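You operate a simulated robot arm through the tools that you are given. There is no shell and no other tool. Be economical: measure what you need, move in short steps, check, and stop when the job is done.

You are at the controls of a simulated robot arm. One attempt, no reset.

Task
Put one of the medium posts from the top of the tile bench on the flat tile there. Put one of the wooden sticks from the top of the tile bench on top of the short post on the top of the tile bench. Put the beaker on the top of the tile bench away on the top of the mill bench. Press the down key two times. Fetch the beige stir board from the crock and set it on the top of the glazing bench. Put one of the tall posts from the top of the bucket bench on top of the steel pipe. Take the dipper from the top of the bucket bench and put it on the top of the mill bench. Put the white sieve on the low shelf under the counter away on the top of the wooden rack. Do these in any order. Set down upright: beaker, dipper.

The check looks at the end state, three seconds after you hand in, the way a careful person would. Anything else that was tipped, shoved, dropped, spilled or broken makes it a failure.

Robot
A 7-joint arm with a four-finger gripper on a trunk, on a base that drives. Base frame: it is fixed to the floor where the robot stands at the start and does not move with it; the origin is under the middle of the robot, x ahead of it, y to its left, z up; the surface under the hand at the start is at about z = 0.8. Lengths are in m, angles in degrees, forces in N, time in s.
Its first joint turns from -69.0 to 172.0 degrees. Places, roughly: beaker [1, 0.75, 0.75]; dipper (18x13x36 cm) [-1.7, 2.3, 0.5]; down key [0.5, 2.3, 1.2]; flat tile (9x9x2 cm) [0.8, 0.5, 0.8]; medium post [1, 0.25, 0.75]; short post [1, 0.5, 0.75]; steel pipe (7x7x8 cm) [-1.6, 1.8, 0.5]; stir board [-1.25, 2.5, 0.75]; tall post [-1.5, 2, 0.5]; top of the glazing bench [-1.5, -0.3, 0.8]; top of the mill bench [-2.5, 4.1, 0.8]; top of the wooden rack (17x56 cm) [-4.46, 2.36, 0.92]; white sieve [-4.25, 2.25, 0.5]; wooden stick (2x2x11 cm) [0.5, 0.7, 0.9]. Payload 3.67 kg.
The tool frame sits at the grasp point between the pads (the TCP): z along the fingers, y along the line on which they close. The tips reach 0.028 m beyond it. The gripper opens to 0.112 m. The gripper's body begins 0.073 m behind the TCP.
Orientation is that of the tool frame in the base frame, as a unit quaternion [x, y, z, w]. With the fingers straight down and closing along the base's y, the tool's x points along the base's -x, its y along +y and its z along -z.

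Tools
- The arm moves only by the tool move_arm. Its argument "moves" is a list of rows, each a list of 7 numbers: the shift along the tool's x, y, z in m, then the turn, a rotation vector about the tool's x, y, z in degrees, then the opening, from 0 (shut) to 1 (fully open). In form: [[x, y, z, rx, ry, rz, jaw], ...]. A call has 1 to 12 rows; each row shifts and turns the commanded pose from where the row before left it, along the tool's axes as they then stand. A row lasts 0.2 s, in which the tool goes at most 0.05 m and 8.6 degrees; a call with a longer step from one row to the next is refused whole, and so is a gripper value outside its range. A pose out of reach is approached as far as the arm can. The call stops where the force on the tool passes 40 N (or 10 N more than at its start, if that is more) or the arm is blocked; 0.2 s more then pass. The fingers move at their own pace and stop on an object; they squeeze with about 41 N. The grip force told is the motor's: it shows also when the fingers shut on nothing. Time passes only in rows, and 0.2 s behind the last, so rows that do not move let the fingers close. It gives the time, the measured TCP pose, the force on the tool (base axes), the opening and the grip force at its end, in the units of the frame above (readings bear some noise), with the torque about the TCP (base axes, N m) and any sound that the robot's microphone picked up, and new pictures: "show" is both (left out), scene, wrist or none.
- Cameras (640 x 400 px; columns grow to the right, rows downward): "scene" is now at [0.1399, 0.0321, 1.4686]; the picture's right is [0.34, -0.94, -0.00], its down [-0.59, -0.22, -0.78] and it looks along [0.73, 0.27, -0.63] (base axes); focal length 267 px, centre (320, 200). "wrist" rides on the gripper at [0.06, -0.018, -0.104] in the tool frame; the picture's right is [0.29, 0.96, 0.00], its down [-0.80, 0.24, -0.55] and it looks along [-0.53, 0.16, 0.83] (tool axes); focal length 234 px, centre (320, 200). There is no depth. A picture from a camera that has moved, and an enlarged one, comes with that camera's place and axes in the base frame and with its lens. The place of the scene camera against the robot may be out by one fixed shift of up to 0.012 m in any direction.
- lift_body(by): slides the trunk up (or, below 0, down) by that many m; the arm and the scene camera ride with it, the base frame stays. It gives what a move gives, with no picture.
- steer(legs): drives the robot by 1 to 6 legs, each [ahead, turn to the left] in m and degrees, along the robot's own axes; the way and the turn of a leg run together, so that a leg with both is an arc; at most 1.5 m and 180 degrees a leg. The arm and the cameras ride along, it lands a little off, and it stops where it bumps. It gives what a move gives, and a new picture of the scene camera.
- aim_head(pan, tilt): turns the head with the scene camera to pan (to the left, within 86 degrees either way) and tilt (down, from -29 to 69), counted from straight ahead of the robot. It gives what a move gives, and a new picture of the scene camera.
- enlarge(camera, box): a new picture of the part [left, top, right, bottom] of that camera's present view, enlarged. No time passes.
- hand_in(): hands the job in; it is judged then, once.

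Work in short steps. Places have to be worked out from the pictures, the camera data and where the tool is seen: move nearer, look again, correct. Check each grasp and each placing, and mend what went wrong. You have 217 turns and 260 pictures in all, those below and enlarged ones among them. Open the gripper and draw the arm clear of the work before you hand the job in, unless the task says otherwise; then end with one line.

The tools are called by a JSON object that holds its "method" and its "body". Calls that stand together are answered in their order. move_arm: Moves the arm, as the interface text tells. Its arguments: {"type":"object","properties":{"moves":{"type":"array","items":{"type":"array","items":{"type":"number"}}},"show":{"type":"string","enum":["both","scene","wrist","none"]}},"required":["moves"]} The other tools are called the same way: lift_body (by) slides the trunk up or down; steer (legs) drives the base; aim_head (pan, tilt) turns the head that bears the scene camera; enlarge (camera, box) takes an enlarged picture of a part of a camera's view; hand_in () hands the job in.

At the start:

```text
time: 0.0
eef_pos: [0.6273, 0.3648, 1.1307]
tcp_rot: [0.0, 1.0, 0.0, 0.0]
ft_force: [-0.3, 0.1, -0.4]
ft_torque: [0.03, 0.01, -0.03]
width: 0.112
gripper_force: 0.0
trunk travel left (down, up): [-0.6, 0.24]
robot x, y, heading: [-0.0006, -0.0026, -0.3]
head pan, tilt: [20.0, 39.1]
```

scene: 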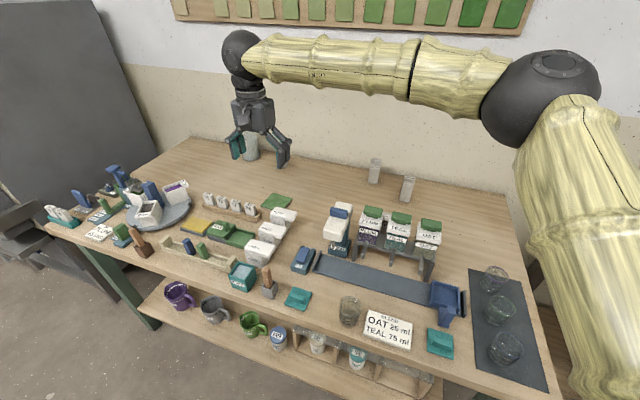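
wrist: 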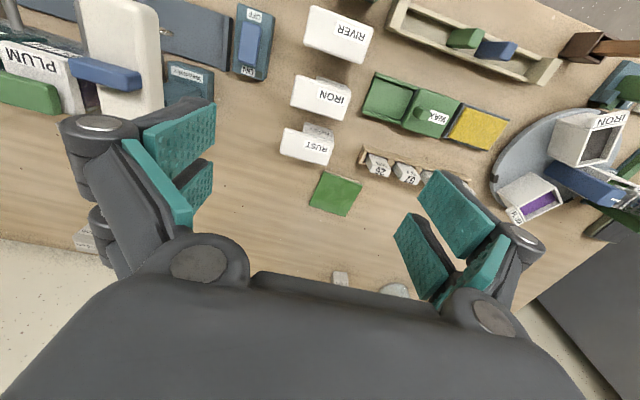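

The bench ahead is crowded with small things; I enlarge the scene to identify the posts, tile, sticks and beaker.

{"method": "enlarge", "body": {"camera": "scene", "box": [180, 120, 460, 295]}}

{"method": "enlarge", "body": {"camera": "scene", "box": [40, 140, 280, 290]}}

```text
2.29 times, centred on (320, 208) of scene
camera zoom: at [0.1399, 0.0321, 1.4686], right [0.34, -0.94, 0.0], down [-0.59, -0.22, -0.78], along [0.73, 0.27, -0.63], focal length 611 px, centre (320, 183)
```

zoom: 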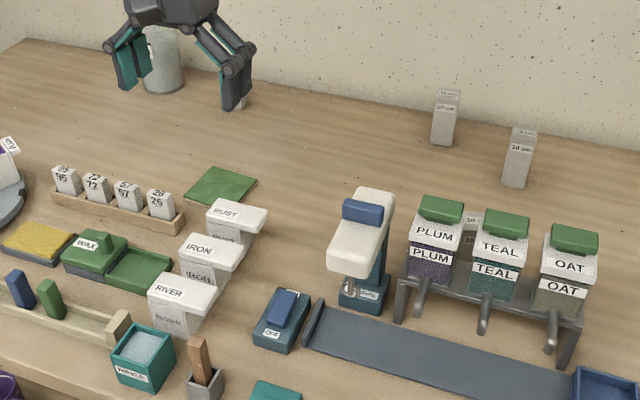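

```text
2.67 times, centred on (160, 215) of scene
camera zoom: at [0.1399, 0.0321, 1.4686], right [0.34, -0.94, 0.0], down [-0.59, -0.22, -0.78], along [0.73, 0.27, -0.63], focal length 713 px, centre (747, 160)
```

zoom: 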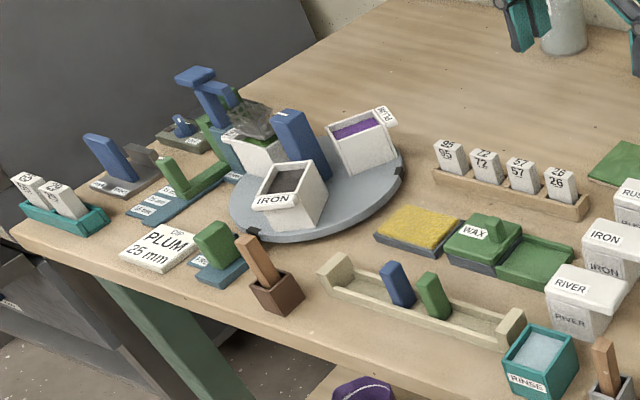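

I can place the green tile near (0.82,0.46), 10 cm posts near (1.11,0.14) and (1.03,0.0), and sticks in holders near (0.47,0.72) and (0.48,0.30). I survey to the left for the other stations.

{"method": "aim_head", "body": {"pan": 80, "tilt": 15}}

{"method": "enlarge", "body": {"camera": "wrist", "box": [280, 150, 440, 300]}}

```text
time: 1.3
eef_pos: [0.6272, 0.3651, 1.1331]
tcp_rot: [0.0, 1.0, 0.0, -0.001]
ft_force: [0.4, 0.1, -0.2]
ft_torque: [-0.02, 0.01, 0.03]
width: 0.112
gripper_force: 0.1
trunk travel left (down, up): [-0.6, 0.24]
robot x, y, heading: [0.0014, 0.0026, -0.0]
head pan, tilt: [80.0, 15.0]
camera scene: at [0.0757, 0.0948, 1.5068], right [0.98, -0.17, 0.0], down [-0.05, -0.26, -0.97], along [0.17, 0.95, -0.26], focal length 267 px, centre (320, 200)
```

scene: 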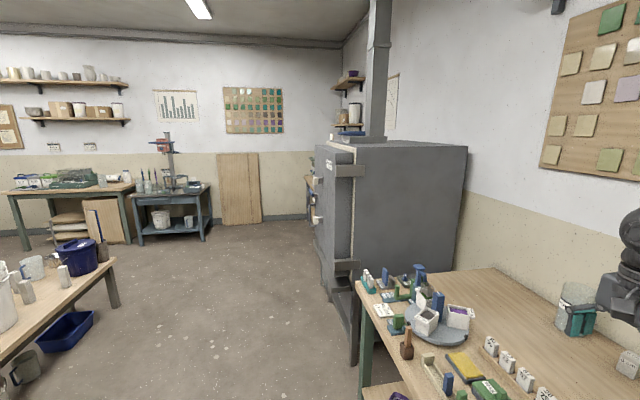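

```text
2.67 times, centred on (360, 225) of wrist
camera zoom: at [0.5664, 0.3464, 1.2363], right [-0.29, 0.96, 0.0], down [0.8, 0.24, 0.55], along [0.53, 0.16, -0.83], focal length 624 px, centre (213, 133)
```

zoom: 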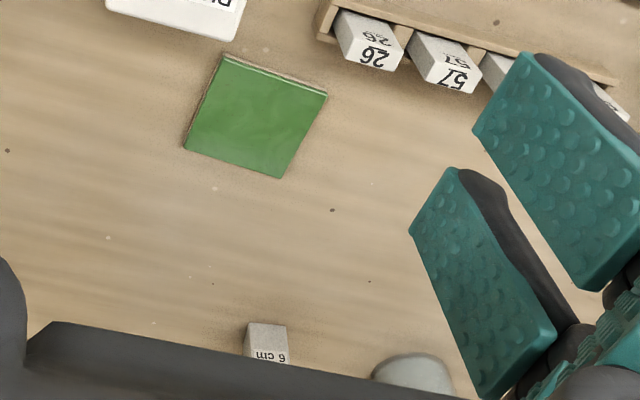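

The kiln (with keys presumably on its far side) and the bucket bench are visible. Now I look straight down ahead for clearance between base and bench.

{"method": "aim_head", "body": {"pan": 0, "tilt": 55}}

```text
time: 2.8
eef_pos: [0.6279, 0.3651, 1.1323]
tcp_rot: [0.0, 1.0, -0.001, 0.0]
ft_force: [0.5, 1.0, 0.0]
ft_torque: [0.02, 0.01, 0.03]
width: 0.1118
gripper_force: 0.3
trunk travel left (down, up): [-0.6, 0.24]
robot x, y, heading: [-0.0026, 0.0012, -0.2]
head pan, tilt: [0.0, 55.0]
camera scene: at [0.1315, 0.0029, 1.4466], right [0.0, -1.0, 0.0], down [-0.82, 0.0, -0.57], along [0.57, 0.0, -0.82], focal length 267 px, centre (320, 200)
```

scene: 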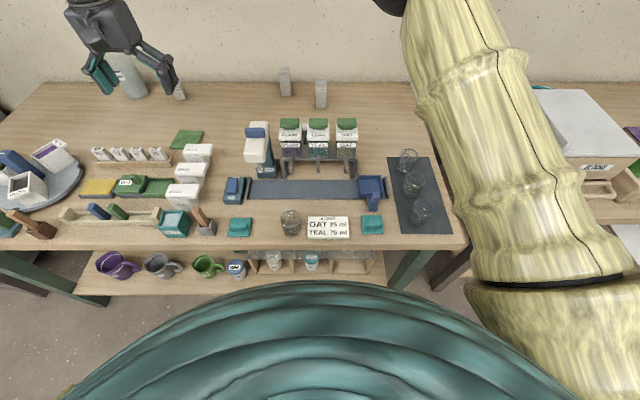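

Bench front edge is at about x=0.43. I look closely at the posts and the short post from this view.

{"method": "enlarge", "body": {"camera": "scene", "box": [250, 50, 350, 112]}}

{"method": "enlarge", "body": {"camera": "scene", "box": [80, 50, 220, 160]}}

```text
6.40 times, centred on (300, 81) of scene
camera zoom: at [0.1315, 0.0029, 1.4466], right [0.0, -1.0, 0.0], down [-0.82, 0.0, -0.57], along [0.57, 0.0, -0.82], focal length 1712 px, centre (448, 962)
```

zoom: 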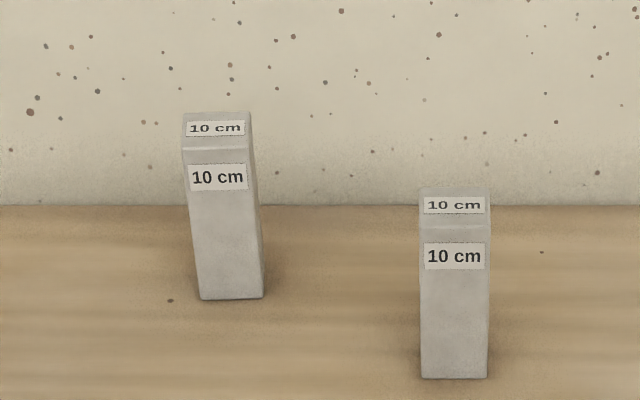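

```text
3.64 times, centred on (150, 105) of scene
camera zoom: at [0.1315, 0.0029, 1.4466], right [0.0, -1.0, 0.0], down [-0.82, 0.0, -0.57], along [0.57, 0.0, -0.82], focal length 972 px, centre (938, 546)
```

zoom: 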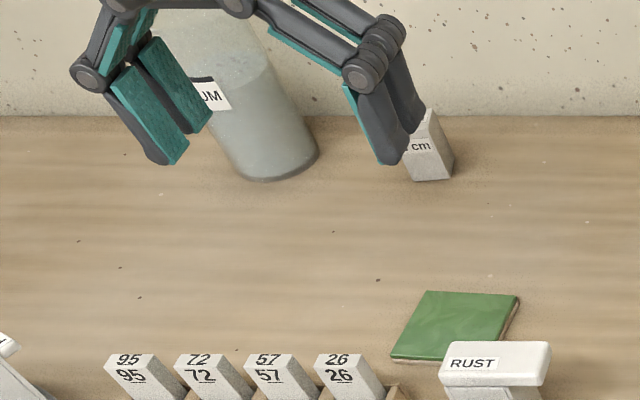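

The medium posts are square to the axes, 4 cm wide; post B is centred near (1.036, 0.0). The short post and beaker are near x≈1.09, so I'll need to drive; I look down at my base's extent.

{"method": "aim_head", "body": {"pan": 20, "tilt": 69}}

```text
time: 3.7
eef_pos: [0.627, 0.3658, 1.1318]
tcp_rot: [-0.001, 1.0, -0.001, 0.0]
ft_force: [0.6, 0.9, 0.6]
ft_torque: [0.0, 0.02, 0.03]
width: 0.1118
gripper_force: 0.0
trunk travel left (down, up): [-0.6, 0.24]
robot x, y, heading: [-0.0016, -0.002, -0.2]
head pan, tilt: [20.0, 68.8]
camera scene: at [0.112, 0.0219, 1.4312], right [0.34, -0.94, 0.0], down [-0.88, -0.32, -0.36], along [0.34, 0.12, -0.93], focal length 267 px, centre (320, 200)
```

scene: 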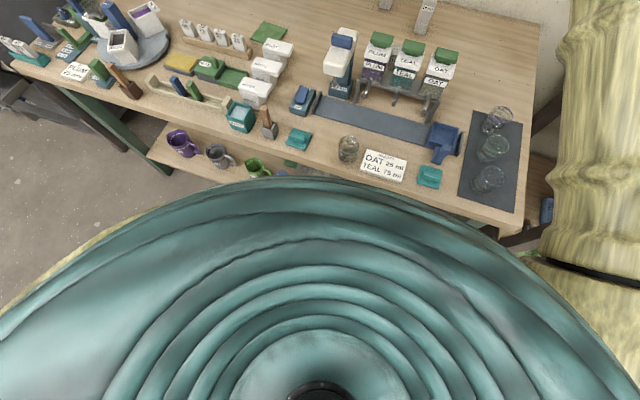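

The shell is near the camera so base extent stays unknown. I'll take post B from here first: raise slightly and sweep over to above (1.0, 0.0).

{"method": "aim_head", "body": {"pan": 12, "tilt": 40}}

{"method": "move_arm", "body": {"moves": [[0, 0, -0.04, 0, 0, 0, 1], [-0.034, -0.033, 0, 0, 0, 0, 1], [-0.034, -0.033, 0, 0, 0, 0, 1], [-0.034, -0.033, 0, 0, 0, 0, 1], [-0.034, -0.033, 0, 0, 0, 0, 1], [-0.034, -0.033, 0, 0, 0, 0, 1], [-0.034, -0.033, 0, 0, 0, 0, 1], [-0.034, -0.033, 0, 0, 0, 0, 1], [-0.034, -0.033, 0, 0, 0, 0, 1], [-0.034, -0.033, 0, 0, 0, 0, 1], [-0.034, -0.033, 0, 0, 0, 0, 1], [-0.034, -0.033, 0, 0, 0, 0, 1]]}}

```text
time: 4.6
eef_pos: [0.6265, 0.3638, 1.1324]
tcp_rot: [0.0, 1.0, -0.001, 0.0]
ft_force: [-0.7, -0.5, 0.4]
ft_torque: [0.01, -0.02, 0.0]
width: 0.112
gripper_force: 0.0
trunk travel left (down, up): [-0.6, 0.24]
robot x, y, heading: [-0.0003, -0.0023, -0.2]
head pan, tilt: [12.0, 40.0]
camera scene: at [0.1425, 0.0205, 1.4672], right [0.21, -0.98, 0.0], down [-0.63, -0.13, -0.77], along [0.75, 0.16, -0.64], focal length 267 px, centre (320, 200)
```

scene: 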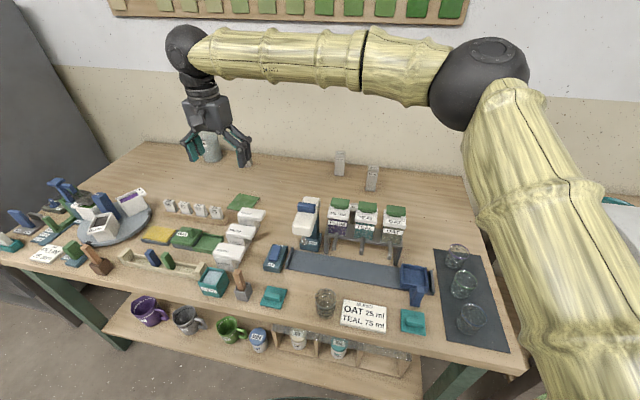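

```text
time: 7.2
eef_pos: [1.0009, 0.0018, 1.1727]
tcp_rot: [-0.001, 1.0, 0.0, -0.001]
ft_force: [-0.3, 0.3, -0.8]
ft_torque: [-0.02, 0.06, -0.03]
width: 0.112
gripper_force: 0.1
trunk travel left (down, up): [-0.6, 0.24]
robot x, y, heading: [0.0035, 0.0006, -0.1]
head pan, tilt: [12.0, 40.0]
camera scene: at [0.1433, 0.0205, 1.4672], right [0.21, -0.98, 0.0], down [-0.63, -0.13, -0.77], along [0.75, 0.16, -0.64], focal length 267 px, centre (320, 200)
camera wrist: at [0.9399, -0.0174, 1.2759], right [-0.29, 0.96, 0.0], down [0.8, 0.24, 0.55], along [0.53, 0.16, -0.83], focal length 234 px, centre (320, 200)
```

scene: 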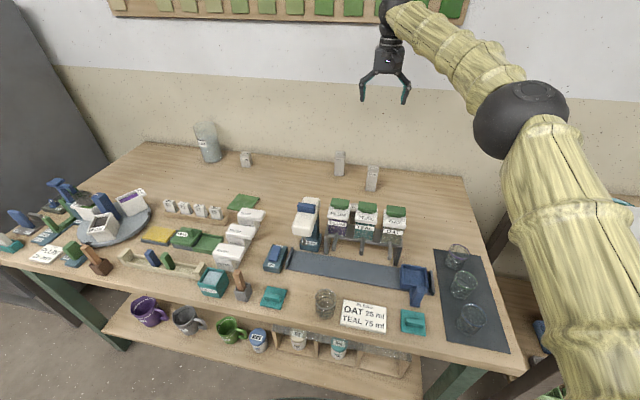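
wrist: 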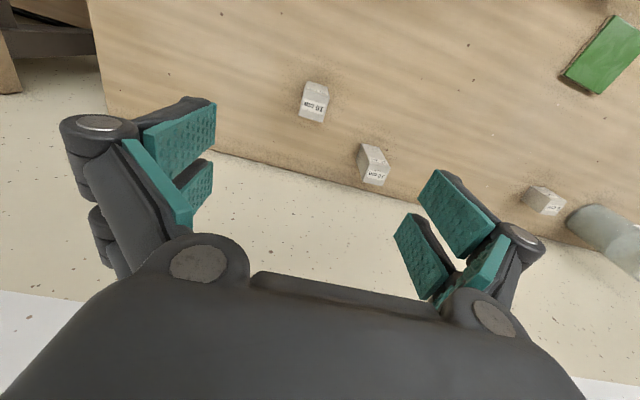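

Reach holds at (1.0, 0). I enlarge the wrist view to fix post B's top exactly.

{"method": "enlarge", "body": {"camera": "wrist", "box": [260, 60, 420, 200]}}

```text
2.86 times, centred on (340, 130) of wrist
camera zoom: at [0.9399, -0.0174, 1.2759], right [-0.29, 0.96, 0.0], down [0.8, 0.24, 0.55], along [0.53, 0.16, -0.83], focal length 669 px, centre (263, 400)
```

zoom: 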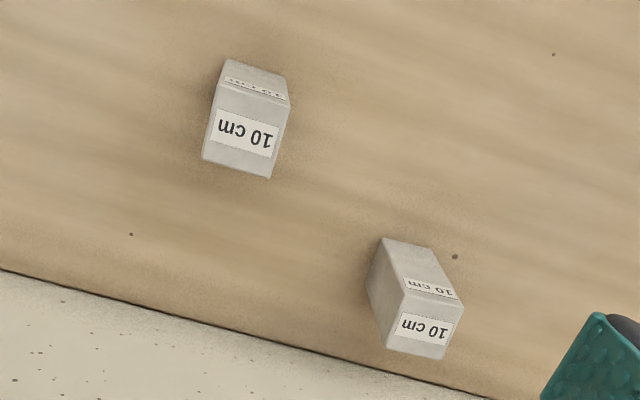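

Post B top centre ≈ (1.018, -0.004). I descend to z≈1.0 over it and look again.

{"method": "move_arm", "body": {"moves": [[-0.014, -0.005, 0.03, 0, 0, 0, 0.8], [0, 0, 0.05, 0, 0, 0, 0.8], [0, 0, 0.05, 0, 0, 0, 0.8], [0, 0, 0.03, 0, 0, 0, 0.8], [0, 0, 0, 0, 0, 0, 0.8]]}}

```text
time: 8.4
eef_pos: [1.0144, -0.0022, 1.0106]
tcp_rot: [0.0, 1.0, 0.0, 0.0]
ft_force: [0.0, 0.6, -0.5]
ft_torque: [-0.01, 0.0, -0.01]
width: 0.0895
gripper_force: 0.0
trunk travel left (down, up): [-0.6, 0.24]
robot x, y, heading: [0.0001, -0.0019, -0.0]
head pan, tilt: [12.0, 40.0]
camera scene: at [0.1425, 0.0207, 1.4673], right [0.21, -0.98, 0.0], down [-0.63, -0.13, -0.77], along [0.75, 0.16, -0.64], focal length 267 px, centre (320, 200)
camera wrist: at [0.9537, -0.0209, 1.1139], right [-0.29, 0.96, 0.0], down [0.8, 0.24, 0.55], along [0.53, 0.16, -0.83], focal length 234 px, centre (320, 200)
```

scene: 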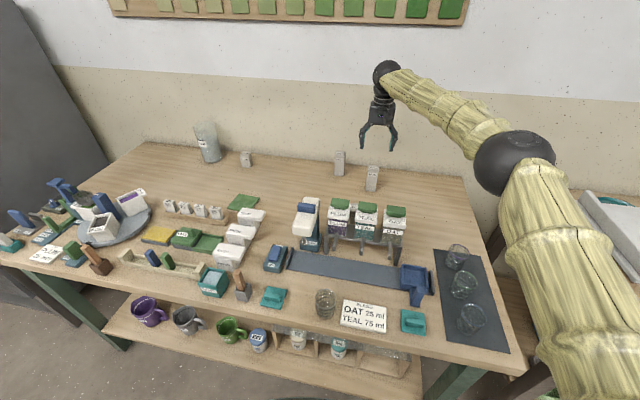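
wrist: 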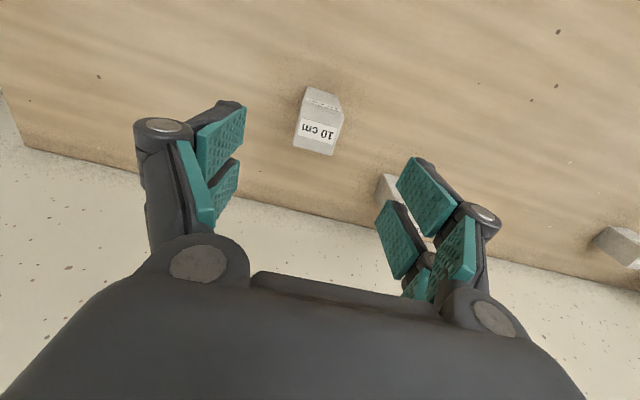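

Consistent: post at (1.015,-0.004). Descend to z≈0.868 and close.

{"method": "move_arm", "body": {"moves": [[0, -0.002, 0.05, 0, 0, 0, 0.8], [0, 0, 0.05, 0, 0, 0, 0.8], [0, 0, 0.042, 0, 0, 0, 0.8], [0, 0, 0, 0, 0, 0, 0.8], [0, 0, 0, 0, 0, 0, 0], [0, 0, 0, 0, 0, 0, 0], [0, 0, 0, 0, 0, 0, 0]], "show": "wrist"}}

```text
time: 10.0
eef_pos: [1.0158, -0.0064, 0.8707]
tcp_rot: [0.0, 1.0, 0.001, 0.001]
ft_force: [-0.7, -0.2, 0.0]
ft_torque: [0.04, -0.01, 0.02]
width: 0.0398
gripper_force: 40.7
trunk travel left (down, up): [-0.6, 0.24]
robot x, y, heading: [-0.0014, 0.0016, 0.2]
head pan, tilt: [12.0, 40.0]
camera wrist: at [0.9555, -0.0249, 0.9746], right [-0.29, 0.96, 0.0], down [0.8, 0.24, 0.55], along [0.53, 0.16, -0.83], focal length 234 px, centre (320, 200)
```

wrist: 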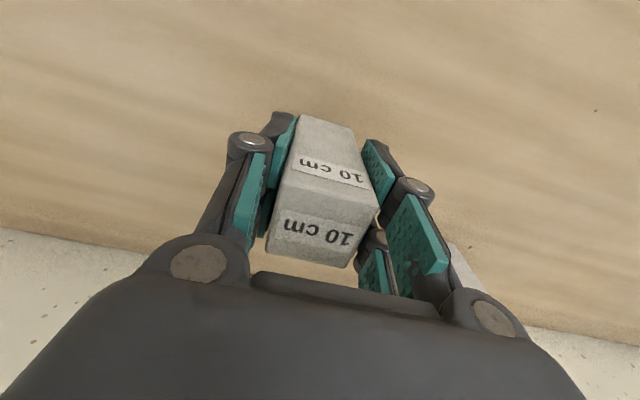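

Grip holds (0.0398 m, 40 N). Lift straight up and carry toward above the tile near (0.81, 0.455).

{"method": "move_arm", "body": {"moves": [[0, 0, -0.05, 0, 0, 0, 0], [0, 0, -0.05, 0, 0, 0, 0], [0, 0, -0.05, 0, 0, 0, 0], [0, 0, -0.03, 0, 0, 0, 0], [0.02, 0.045, 0, 0, 0, 0, 0], [0.02, 0.045, 0, 0, 0, 0, 0], [0.02, 0.045, 0, 0, 0, 0, 0], [0.02, 0.045, 0, 0, 0, 0, 0], [0.02, 0.045, 0, 0, 0, 0, 0], [0.02, 0.045, 0, 0, 0, 0, 0], [0.02, 0.045, 0, 0, 0, 0, 0]]}}

{"method": "move_arm", "body": {"moves": [[0.02, 0.045, 0, 0, 0, 0, 0], [0.02, 0.045, 0, 0, 0, 0, 0], [0.02, 0.045, 0, 0, 0, 0, 0], [0.005, 0.01, 0, 0, 0, 0, 0], [0, 0, 0, 0, 0, 0, 0]]}}

```text
time: 12.4
eef_pos: [0.8769, 0.3106, 1.0514]
tcp_rot: [0.0, 1.0, -0.001, 0.0]
ft_force: [-0.2, 0.7, -2.6]
ft_torque: [-0.03, 0.02, 0.03]
width: 0.0397
gripper_force: 41.8
trunk travel left (down, up): [-0.6, 0.24]
robot x, y, heading: [0.003, 0.0006, -0.0]
head pan, tilt: [12.0, 40.0]
camera scene: at [0.1421, 0.0231, 1.4673], right [0.21, -0.98, 0.0], down [-0.63, -0.14, -0.77], along [0.75, 0.16, -0.64], focal length 267 px, centre (320, 200)
camera wrist: at [0.8166, 0.2925, 1.1556], right [-0.29, 0.96, 0.0], down [0.8, 0.24, 0.55], along [0.53, 0.16, -0.83], focal length 234 px, centre (320, 200)
```

scene: 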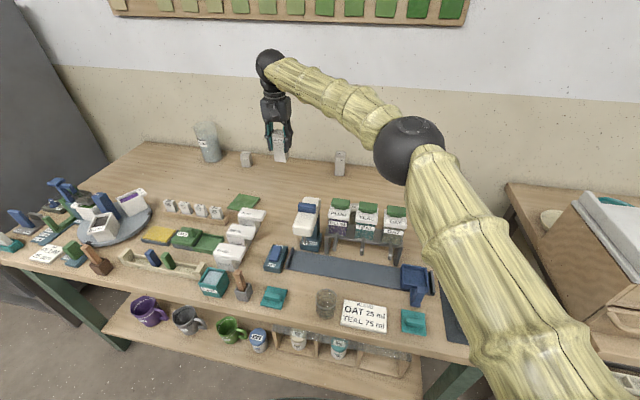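
wrist: 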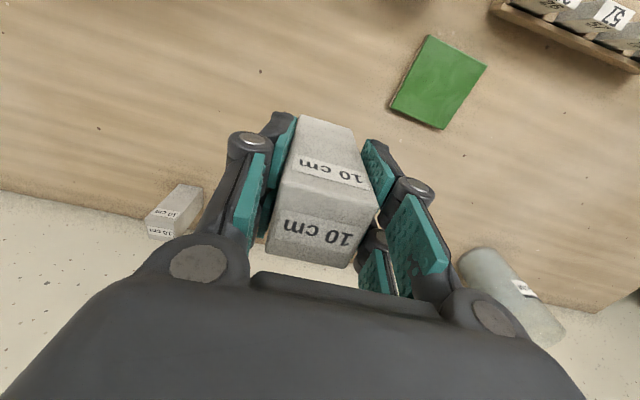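

```text
time: 13.6
eef_pos: [0.8483, 0.3756, 1.0495]
tcp_rot: [0.0, 1.0, 0.0, 0.0]
ft_force: [-0.3, -0.7, -2.4]
ft_torque: [0.01, -0.01, 0.02]
width: 0.0398
gripper_force: 40.8
out of reach, approached as far as the arm can: row 2, 3, 4
trunk travel left (down, up): [-0.6, 0.24]
robot x, y, heading: [0.0004, -0.0006, -0.1]
head pan, tilt: [12.0, 40.0]
camera scene: at [0.1427, 0.0212, 1.4673], right [0.21, -0.98, 0.0], down [-0.63, -0.13, -0.77], along [0.75, 0.16, -0.64], focal length 267 px, centre (320, 200)
camera wrist: at [0.7869, 0.3571, 1.1543], right [-0.29, 0.96, 0.0], down [0.8, 0.24, 0.55], along [0.53, 0.16, -0.83], focal length 234 px, centre (320, 200)
```

scene: 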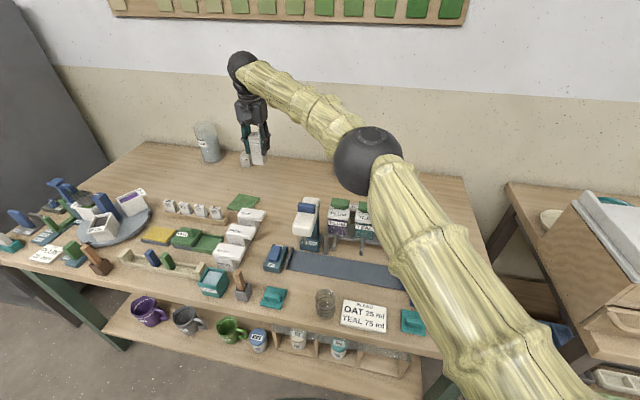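
wrist: 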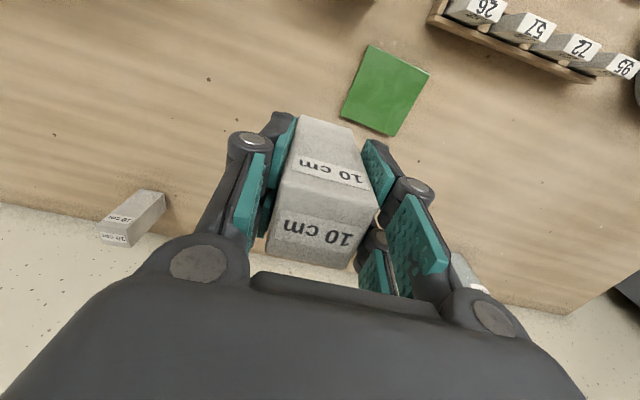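

The arm's shoulder sits on my right, so the tile is slightly out of reach from here. I raise the post high and then shift the base left by about 0.45 m (back, turn, drive, turn back).

{"method": "move_arm", "body": {"moves": [[0.03, -0.02, -0.03, 0, 0, 0, 0], [0.03, -0.02, -0.03, 0, 0, 0, 0], [0.0, 0, -0.05, 0, 0, 0, 0], [0, 0, -0.05, 0, 0, 0, 0], [0, 0, 0, 0, 0, 0, 0]], "show": "none"}}

{"method": "steer", "body": {"legs": [[-0.2, 0], [0, 90], [0.45, 0]]}}

```text
time: 14.8
eef_pos: [0.7883, 0.3342, 1.2072]
tcp_rot: [0.0, 1.0, 0.0, 0.0]
ft_force: [0.7, 0.2, -4.0]
ft_torque: [-0.06, 0.0, 0.03]
width: 0.0396
gripper_force: 40.9
trunk travel left (down, up): [-0.6, 0.24]
robot x, y, heading: [0.0043, -0.0004, -0.1]
head pan, tilt: [12.0, 40.0]
```

```text
time: 22.6
eef_pos: [-0.5632, 1.2378, 1.2083]
tcp_rot: [0.715, -0.7, 0.0, 0.001]
ft_force: [0.5, 0.4, -3.8]
ft_torque: [-0.03, 0.03, 0.0]
width: 0.0398
gripper_force: 40.5
trunk travel left (down, up): [-0.6, 0.24]
robot x, y, heading: [-0.2131, 0.4571, 91.1]
head pan, tilt: [12.0, 40.0]
camera scene: at [-0.2227, 0.5955, 1.4671], right [0.97, 0.23, 0.0], down [0.15, -0.63, -0.77], along [-0.18, 0.74, -0.64], focal length 267 px, centre (320, 200)
```

scene: 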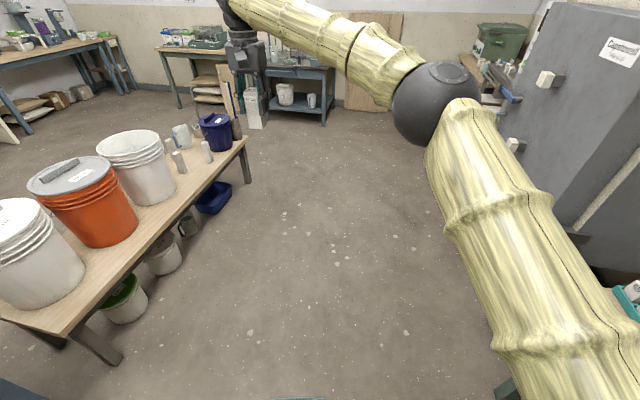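

Base shifted as planned. Turn back and drive forward to the bench.

{"method": "steer", "body": {"legs": [[0, -91.1], [0.22, 0]]}}

```text
time: 28.2
eef_pos: [0.7977, 0.7941, 1.2082]
tcp_rot: [-0.001, 1.0, 0.0, -0.002]
ft_force: [0.7, 0.4, -3.0]
ft_torque: [0.02, 0.09, 0.01]
width: 0.0394
gripper_force: 41.1
trunk travel left (down, up): [-0.6, 0.24]
robot x, y, heading: [0.0123, 0.457, 0.3]
head pan, tilt: [12.0, 40.0]
camera scene: at [0.1554, 0.4798, 1.4671], right [0.21, -0.98, 0.0], down [-0.63, -0.14, -0.77], along [0.75, 0.16, -0.64], focal length 267 px, centre (320, 200)
```

scene: 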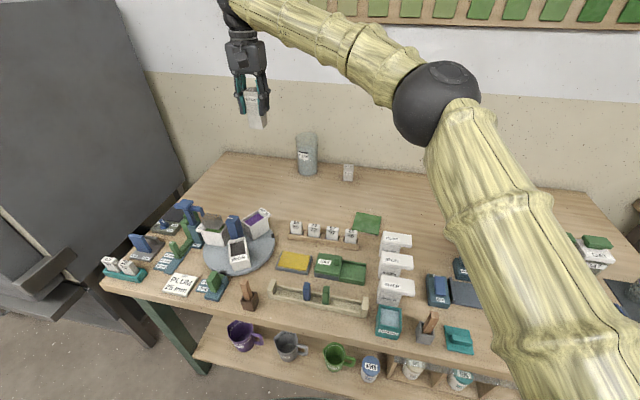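

Tile centre from wrist views: (0.811, 0.453), top ≈0.82. Move over it and descend to just above.

{"method": "move_arm", "body": {"moves": [[-0.013, -0.041, 0, 0, 0, 0, 0], [0, -0.045, 0, 0, 0, 0, 0], [0, -0.045, 0, 0, 0, 0, 0], [0, -0.045, 0, 0, 0, 0, 0], [0, -0.045, 0, 0, 0, 0, 0], [0, -0.045, 0, 0, 0, 0, 0], [0, -0.045, 0, 0, 0, 0, 0], [0, -0.03, 0.03, 0, 0, 0, 0], [0, 0, 0.05, 0, 0, 0, 0], [0, 0, 0.05, 0, 0, 0, 0], [0, 0, 0.05, 0, 0, 0, 0], [0, 0, 0.05, 0, 0, 0, 0]]}}

```text
time: 30.8
eef_pos: [0.8105, 0.4518, 0.9785]
tcp_rot: [-0.001, 1.0, 0.001, -0.001]
ft_force: [-0.2, 0.2, -2.3]
ft_torque: [-0.01, 0.03, 0.0]
width: 0.0396
gripper_force: 41.0
trunk travel left (down, up): [-0.6, 0.24]
robot x, y, heading: [0.0112, 0.4579, 0.3]
head pan, tilt: [12.0, 40.0]
camera scene: at [0.1548, 0.4786, 1.4672], right [0.21, -0.98, 0.0], down [-0.63, -0.13, -0.77], along [0.75, 0.16, -0.64], focal length 267 px, centre (320, 200)
camera wrist: at [0.7498, 0.4337, 1.0825], right [-0.29, 0.96, 0.0], down [0.8, 0.24, 0.55], along [0.53, 0.16, -0.83], focal length 234 px, centre (320, 200)
```

scene: 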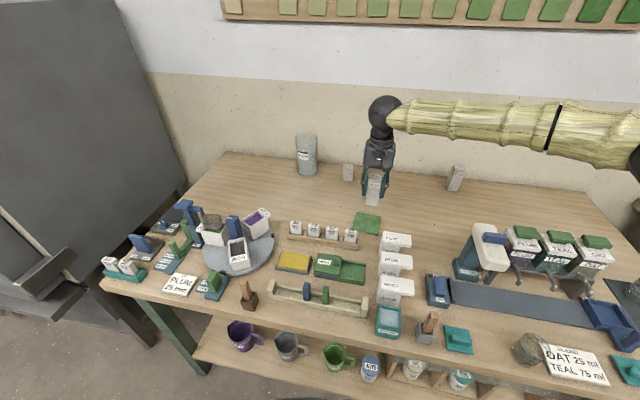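
wrist: 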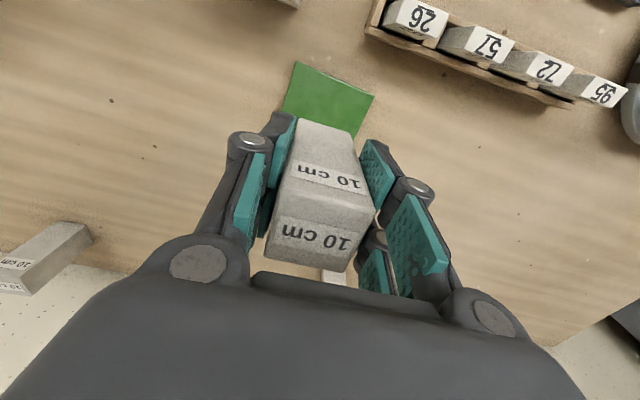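

Tile edge check agrees (centre ≈ (0.815, 0.456)). Lower to ~0.893 then feel for contact.

{"method": "move_arm", "body": {"moves": [[-0.004, 0.003, 0.05, 0, 0, 0, 0], [0, 0, 0.03, 0, 0, 0, 0], [0, 0, 0.004, 0, 0, 0, 0], [0, 0, 0, 0, 0, 0, 0]]}}

```text
refused: row 1 steps farther than a row can; nothing moved
```

Re-issuing with smaller steps.

{"method": "move_arm", "body": {"moves": [[-0.004, 0.003, 0.04, 0, 0, 0, 0], [0, 0, 0.04, 0, 0, 0, 0], [0, 0, 0.005, 0, 0, 0, 0], [0, 0, 0, 0, 0, 0, 0]]}}

```text
time: 31.8
eef_pos: [0.8143, 0.4563, 0.8917]
tcp_rot: [-0.001, 1.0, 0.0, 0.001]
ft_force: [-0.3, 0.3, -3.5]
ft_torque: [-0.02, 0.02, 0.01]
width: 0.0397
gripper_force: 40.8
trunk travel left (down, up): [-0.6, 0.24]
robot x, y, heading: [0.0121, 0.4553, 0.0]
head pan, tilt: [12.0, 40.0]
camera scene: at [0.1537, 0.4793, 1.4673], right [0.21, -0.98, 0.0], down [-0.63, -0.14, -0.77], along [0.75, 0.16, -0.64], focal length 267 px, centre (320, 200)
camera wrist: at [0.7537, 0.4381, 0.9964], right [-0.29, 0.96, 0.0], down [0.8, 0.24, 0.55], along [0.53, 0.16, -0.83], focal length 234 px, centre (320, 200)
```

scene: 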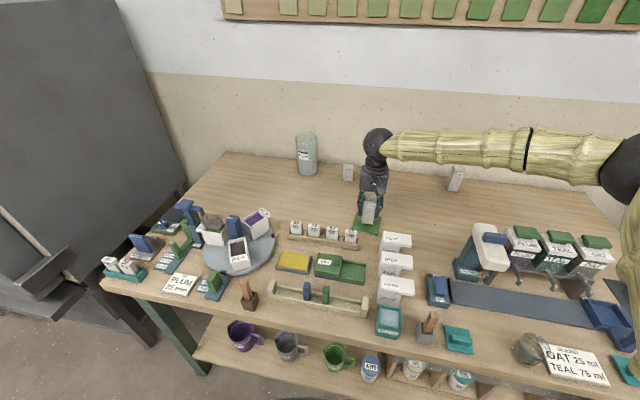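
wrist: 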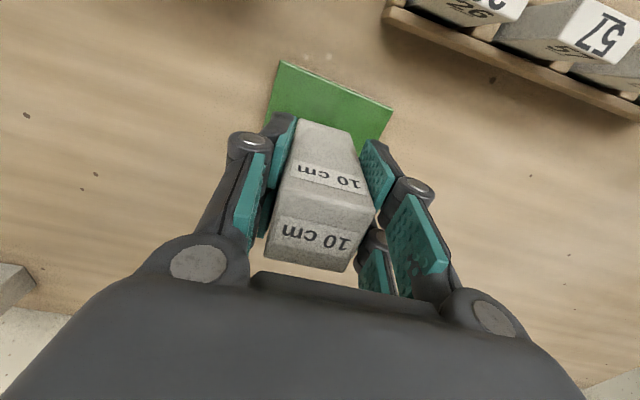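

Not in contact yet; creep down in 2 mm steps to feel the tile.

{"method": "move_arm", "body": {"moves": [[0, 0, 0.002, 0, 0, 0, 0], [0, 0, 0.002, 0, 0, 0, 0], [0, 0, 0.002, 0, 0, 0, 0], [0, 0, 0, 0, 0, 0, 0]], "show": "none"}}

```text
time: 32.8
eef_pos: [0.814, 0.4579, 0.8864]
tcp_rot: [-0.001, 1.0, 0.0, 0.0]
ft_force: [-0.1, 0.4, -3.2]
ft_torque: [-0.01, 0.01, 0.05]
width: 0.0401
gripper_force: 40.8
trunk travel left (down, up): [-0.6, 0.24]
robot x, y, heading: [0.011, 0.459, 0.2]
head pan, tilt: [12.0, 40.0]
```

{"method": "move_arm", "body": {"moves": [[0, 0, 0.002, 0, 0, 0, 0], [0, 0, 0.002, 0, 0, 0, 0], [0, 0, 0.002, 0, 0, 0, 0], [0, 0, 0, 0, 0, 0, 0]], "show": "wrist"}}

```text
time: 33.8
eef_pos: [0.8147, 0.4571, 0.8833]
tcp_rot: [0.0, 1.0, 0.001, 0.001]
ft_force: [1.2, 0.4, 6.2]
ft_torque: [0.01, -0.01, -0.01]
width: 0.04
gripper_force: 41.3
trunk travel left (down, up): [-0.6, 0.24]
robot x, y, heading: [0.0119, 0.4611, 0.4]
head pan, tilt: [12.0, 40.0]
camera wrist: at [0.7536, 0.4386, 0.9863], right [-0.29, 0.96, 0.0], down [0.8, 0.24, 0.56], along [0.53, 0.16, -0.83], focal length 234 px, centre (320, 200)
```

wrist: 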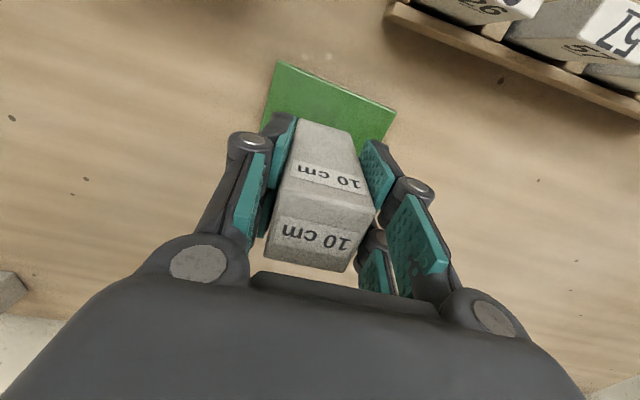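

Contact felt at z≈0.883. Open and lift straight up.

{"method": "move_arm", "body": {"moves": [[0, 0, -0.001, 0, 0, 0, 0.3], [0, 0, 0, 0, 0, 0, 0.7], [0, 0, 0, 0, 0, 0, 0.7], [0, 0, -0.04, 0, 0, 0, 0.7], [0, 0, -0.05, 0, 0, 0, 0.7], [0, 0, -0.05, 0, 0, 0, 0.7], [0, 0, -0.05, 0, 0, 0, 0.7], [0, 0, 0, 0, 0, 0, 0.7]]}}

```text
time: 35.6
eef_pos: [0.8152, 0.4554, 1.0719]
tcp_rot: [-0.001, 1.0, 0.0, -0.001]
ft_force: [-0.2, -0.3, -0.1]
ft_torque: [0.0, -0.01, 0.0]
width: 0.0783
gripper_force: 0.1
trunk travel left (down, up): [-0.6, 0.24]
robot x, y, heading: [0.008, 0.4596, 0.2]
head pan, tilt: [12.0, 40.0]
camera scene: at [0.1543, 0.479, 1.4672], right [0.21, -0.98, 0.0], down [-0.63, -0.14, -0.77], along [0.75, 0.16, -0.64], focal length 267 px, centre (320, 200)
camera wrist: at [0.7549, 0.4368, 1.1761], right [-0.29, 0.96, 0.0], down [0.8, 0.24, 0.55], along [0.53, 0.16, -0.83], focal length 234 px, centre (320, 200)
```

scene: 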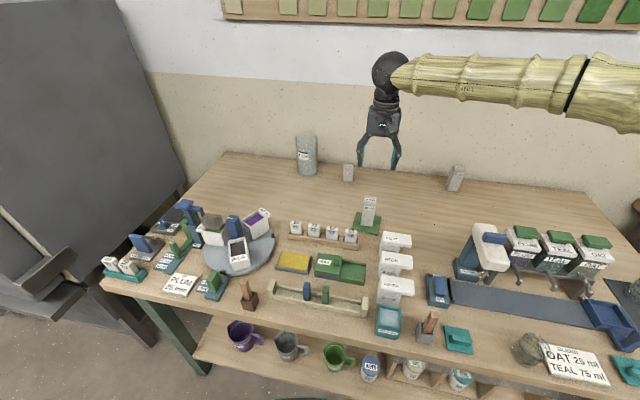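
wrist: 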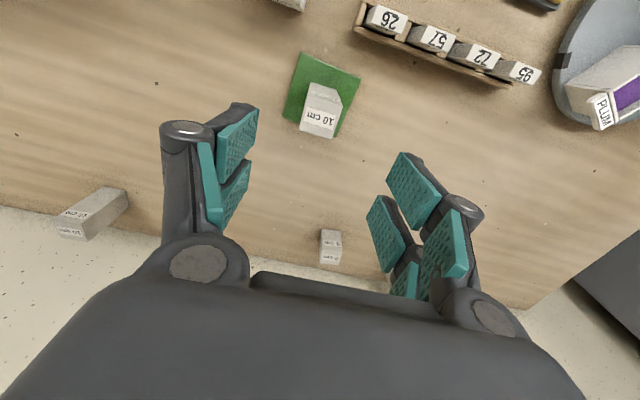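

Medium post stands on the tile. Now look closely at the two sticks in their holders.

{"method": "enlarge", "body": {"camera": "scene", "box": [360, 280, 500, 370]}}

{"method": "enlarge", "body": {"camera": "scene", "box": [180, 240, 320, 330]}}

```text
4.44 times, centred on (430, 325) of scene
camera zoom: at [0.1543, 0.479, 1.4672], right [0.21, -0.98, 0.0], down [-0.63, -0.14, -0.77], along [0.75, 0.16, -0.64], focal length 1189 px, centre (-169, -356)
```

zoom: 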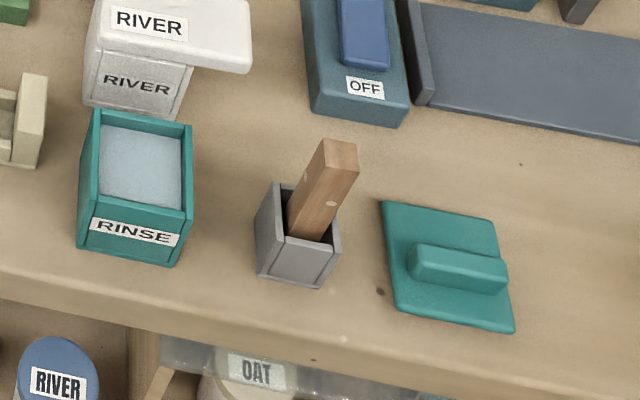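

```text
4.44 times, centred on (250, 285) of scene
camera zoom: at [0.1543, 0.479, 1.4672], right [0.21, -0.98, 0.0], down [-0.63, -0.14, -0.77], along [0.75, 0.16, -0.64], focal length 1189 px, centre (631, -178)
```

zoom: 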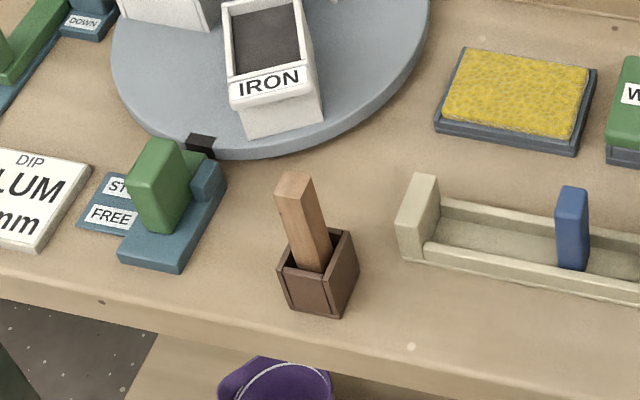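

I'll take the stick in the brown cup near (0.455, 0.725). Move the wrist over it at a safe height.

{"method": "move_arm", "body": {"moves": [[0, 0, -0.05, 0, 0, 0, 0.7], [0.0345, 0.0265, 0, 0, 0, 0, 0.7], [0.0345, 0.0265, 0, 0, 0, 0, 0.7], [0.0345, 0.0265, 0, 0, 0, 0, 0.7], [0.0345, 0.0265, 0, 0, 0, 0, 0.7], [0.0345, 0.0265, 0, 0, 0, 0, 0.7], [0.0345, 0.0265, 0, 0, 0, 0, 0.7], [0.0345, 0.0265, 0, 0, 0, 0, 0.7], [0.0345, 0.0265, 0, 0, 0, 0, 0.7], [0.0345, 0.0265, 0, 0, 0, 0, 0.7], [0.0345, 0.0265, 0, 0, 0, 0, 0.7], [0, 0, 0, 0, 0, 0, 0.7]]}}

```text
time: 38.2
eef_pos: [0.4675, 0.7197, 1.1222]
tcp_rot: [-0.001, 1.0, 0.001, 0.0]
ft_force: [-0.1, -0.7, -0.2]
ft_torque: [0.02, 0.0, 0.02]
width: 0.0784
gripper_force: 0.0
trunk travel left (down, up): [-0.6, 0.24]
robot x, y, heading: [0.009, 0.4576, 0.1]
head pan, tilt: [12.0, 40.0]
camera scene: at [0.1538, 0.4783, 1.4672], right [0.21, -0.98, 0.0], down [-0.63, -0.13, -0.77], along [0.75, 0.16, -0.64], focal length 267 px, centre (320, 200)
camera wrist: at [0.4081, 0.7005, 1.2272], right [-0.29, 0.96, 0.0], down [0.8, 0.24, 0.55], along [0.53, 0.16, -0.83], focal length 234 px, centre (320, 200)
```

scene: 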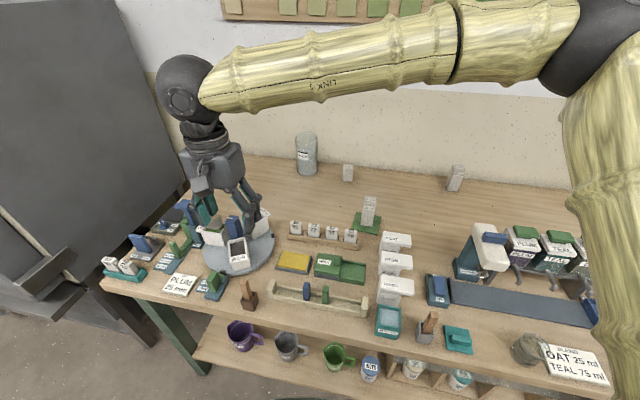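
wrist: 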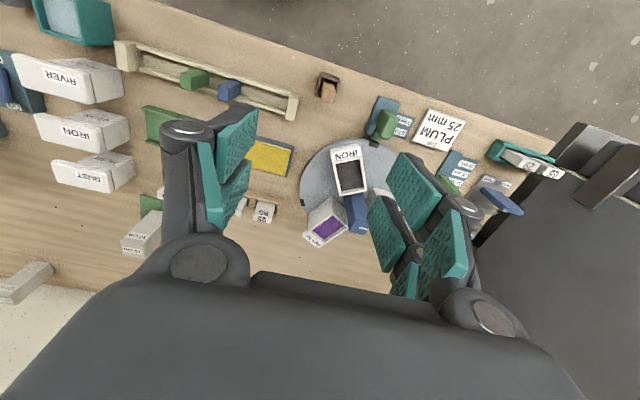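

{"method": "enlarge", "body": {"camera": "wrist", "box": [290, 60, 370, 110]}}

```text
8.00 times, centred on (330, 85) of wrist
camera zoom: at [0.4081, 0.7005, 1.2272], right [-0.29, 0.96, 0.0], down [0.8, 0.24, 0.55], along [0.53, 0.16, -0.83], focal length 1873 px, centre (240, 1120)
```

zoom: 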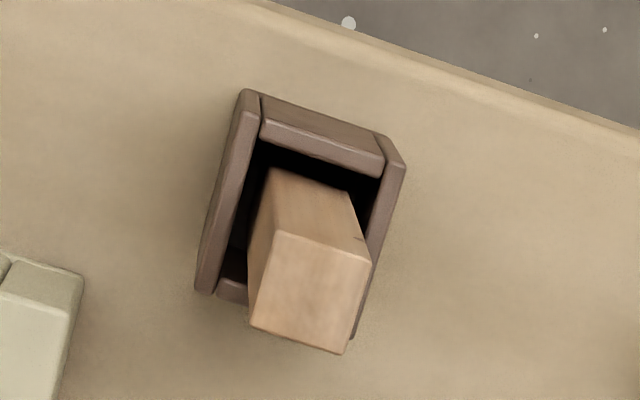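

Stick top centre ≈ (0.456, 0.726), square to the axes. Descend over it and grip near the top.

{"method": "move_arm", "body": {"moves": [[0.0115, 0.0065, 0.03, 0, 0, 0, 0.55], [0, 0, 0.05, 0, 0, 0, 0.55], [0, 0, 0.04, 0, 0, 0, 0.55], [0, 0, 0, 0, 0, 0, 0.55]], "show": "wrist"}}

```text
time: 39.2
eef_pos: [0.4559, 0.7283, 1.0017]
tcp_rot: [-0.002, 1.0, 0.0, 0.0]
ft_force: [0.0, -0.1, -0.2]
ft_torque: [0.05, -0.02, -0.03]
width: 0.0618
gripper_force: 0.1
trunk travel left (down, up): [-0.6, 0.24]
robot x, y, heading: [0.0103, 0.4564, 0.2]
head pan, tilt: [12.0, 40.0]
camera wrist: at [0.3956, 0.7088, 1.1058], right [-0.29, 0.96, 0.0], down [0.8, 0.24, 0.55], along [0.53, 0.16, -0.83], focal length 234 px, centre (320, 200)
```

wrist: 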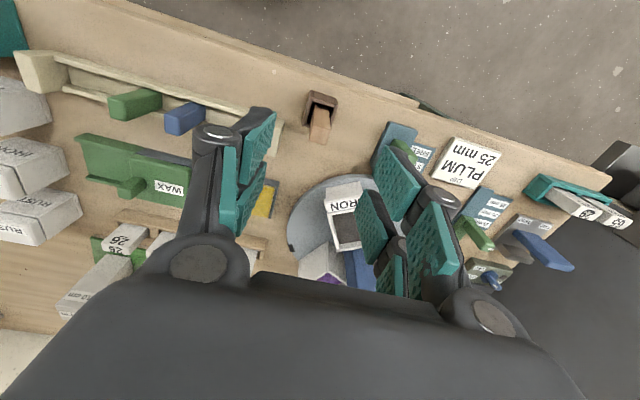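

Aligned. Descend to z≈0.90 and close.

{"method": "move_arm", "body": {"moves": [[0.002, -0.001, 0.04, 0, 0, 0, 0.5], [0, 0, 0.04, 0, 0, 0, 0.5], [0, 0, 0.022, 0, 0, 0, 0.5], [0, 0, 0, 0, 0, 0, 0.5], [0, 0, 0, 0, 0, 0, 0], [0, 0, 0, 0, 0, 0, 0], [0, 0, 0, 0, 0, 0, 0]]}}

```text
time: 40.8
eef_pos: [0.4551, 0.7266, 0.899]
tcp_rot: [-0.001, 1.0, 0.0, 0.0]
ft_force: [0.2, -1.1, 1.4]
ft_torque: [-0.01, 0.01, -0.02]
width: 0.0144
gripper_force: 40.5
trunk travel left (down, up): [-0.6, 0.24]
robot x, y, heading: [0.0123, 0.4581, 0.3]
head pan, tilt: [12.0, 40.0]
camera scene: at [0.1535, 0.4797, 1.4673], right [0.21, -0.98, 0.0], down [-0.63, -0.14, -0.77], along [0.75, 0.16, -0.64], focal length 267 px, centre (320, 200)
camera wrist: at [0.3946, 0.7082, 1.0033], right [-0.29, 0.96, 0.0], down [0.8, 0.24, 0.55], along [0.53, 0.16, -0.83], focal length 234 px, centre (320, 200)
```

scene: 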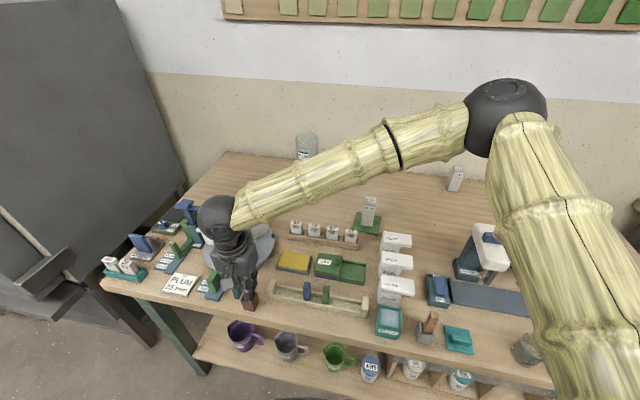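
wrist: 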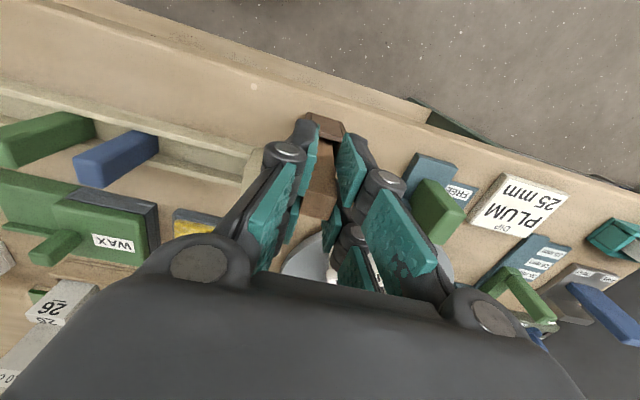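

Gripped (1.45 cm). Lift straight up and inspect the stick.

{"method": "move_arm", "body": {"moves": [[0, 0, -0.03, 0, 0, 0, 0], [0, 0, -0.04, 0, 0, 0, 0], [0, 0, -0.05, 0, 0, 0, 0], [0, 0, -0.05, 0, 0, 0, 0], [0, 0, -0.05, 0, 0, 0, 0], [0, 0, 0, 0, 0, 0, 0]]}}

{"method": "enlarge", "body": {"camera": "scene", "box": [180, 160, 320, 320]}}

```text
time: 42.2
eef_pos: [0.4559, 0.7242, 1.1212]
tcp_rot: [0.0, 1.0, 0.0, 0.001]
ft_force: [0.3, 0.1, -0.1]
ft_torque: [-0.01, 0.02, 0.0]
width: 0.0143
gripper_force: 41.7
trunk travel left (down, up): [-0.6, 0.24]
robot x, y, heading: [0.0137, 0.4627, 0.3]
head pan, tilt: [12.0, 40.0]
camera scene: at [0.154, 0.4799, 1.4672], right [0.21, -0.98, 0.0], down [-0.63, -0.14, -0.77], along [0.75, 0.16, -0.64], focal length 267 px, centre (320, 200)
camera wrist: at [0.3958, 0.7062, 1.2259], right [-0.29, 0.96, 0.0], down [0.8, 0.24, 0.55], along [0.53, 0.16, -0.83], focal length 234 px, centre (320, 200)
```

scene: 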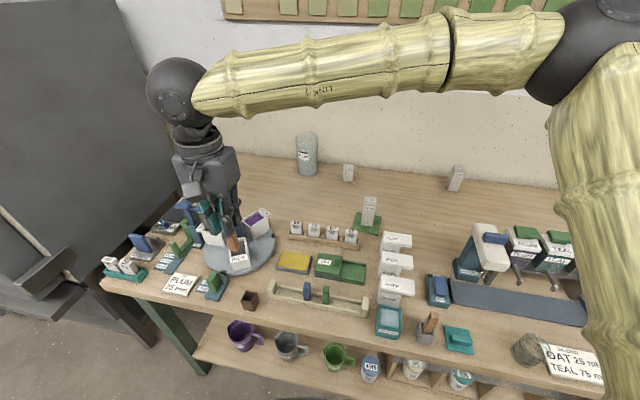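
wrist: 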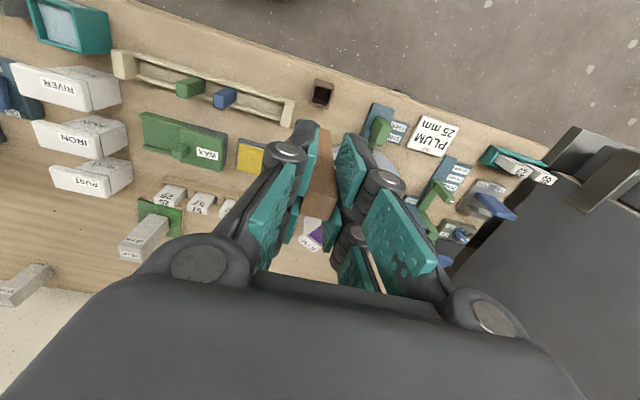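

```text
2.50 times, centred on (250, 240) of scene
camera zoom: at [0.154, 0.4799, 1.4672], right [0.21, -0.98, 0.0], down [-0.63, -0.14, -0.77], along [0.75, 0.16, -0.64], focal length 669 px, centre (495, 100)
```

zoom: 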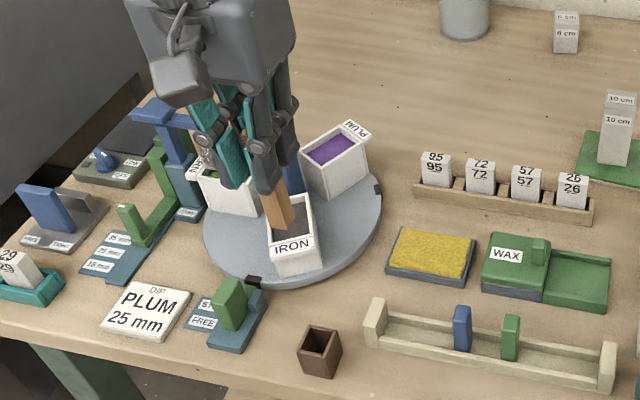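

Stick is held upright. Raise a bit more, then shift the base another ~0.35 m left and slightly closer to the bench.

{"method": "move_arm", "body": {"moves": [[0, 0, -0.05, 0, 0, 0, 0], [0, 0, -0.05, 0, 0, 0, 0], [0, 0, 0, 0, 0, 0, 0]], "show": "none"}}

{"method": "steer", "body": {"legs": [[-0.2, 0], [0, 89.7], [0.33, 0], [0, -89.7]]}}

```text
time: 43.0
eef_pos: [0.4567, 0.7233, 1.221]
tcp_rot: [-0.001, 1.0, 0.0, 0.0]
ft_force: [0.0, 0.4, -0.5]
ft_torque: [0.0, 0.0, -0.02]
width: 0.0145
gripper_force: 41.0
trunk travel left (down, up): [-0.6, 0.24]
robot x, y, heading: [0.0098, 0.4582, 0.4]
head pan, tilt: [12.0, 40.0]
```

```text
time: 54.0
eef_pos: [0.2553, 1.065, 1.2213]
tcp_rot: [-0.007, 1.0, 0.0, 0.0]
ft_force: [0.6, -0.4, 0.2]
ft_torque: [-0.02, 0.0, 0.0]
width: 0.0145
gripper_force: 41.4
trunk travel left (down, up): [-0.6, 0.24]
robot x, y, heading: [-0.1902, 0.7949, 1.2]
head pan, tilt: [12.0, 40.0]
camera scene: at [-0.0451, 0.8168, 1.4673], right [0.22, -0.97, 0.0], down [-0.63, -0.14, -0.77], along [0.75, 0.17, -0.64], focal length 267 px, centre (320, 200)
```

scene: 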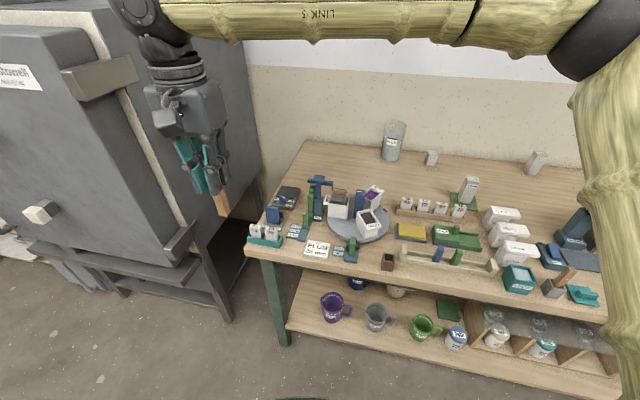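

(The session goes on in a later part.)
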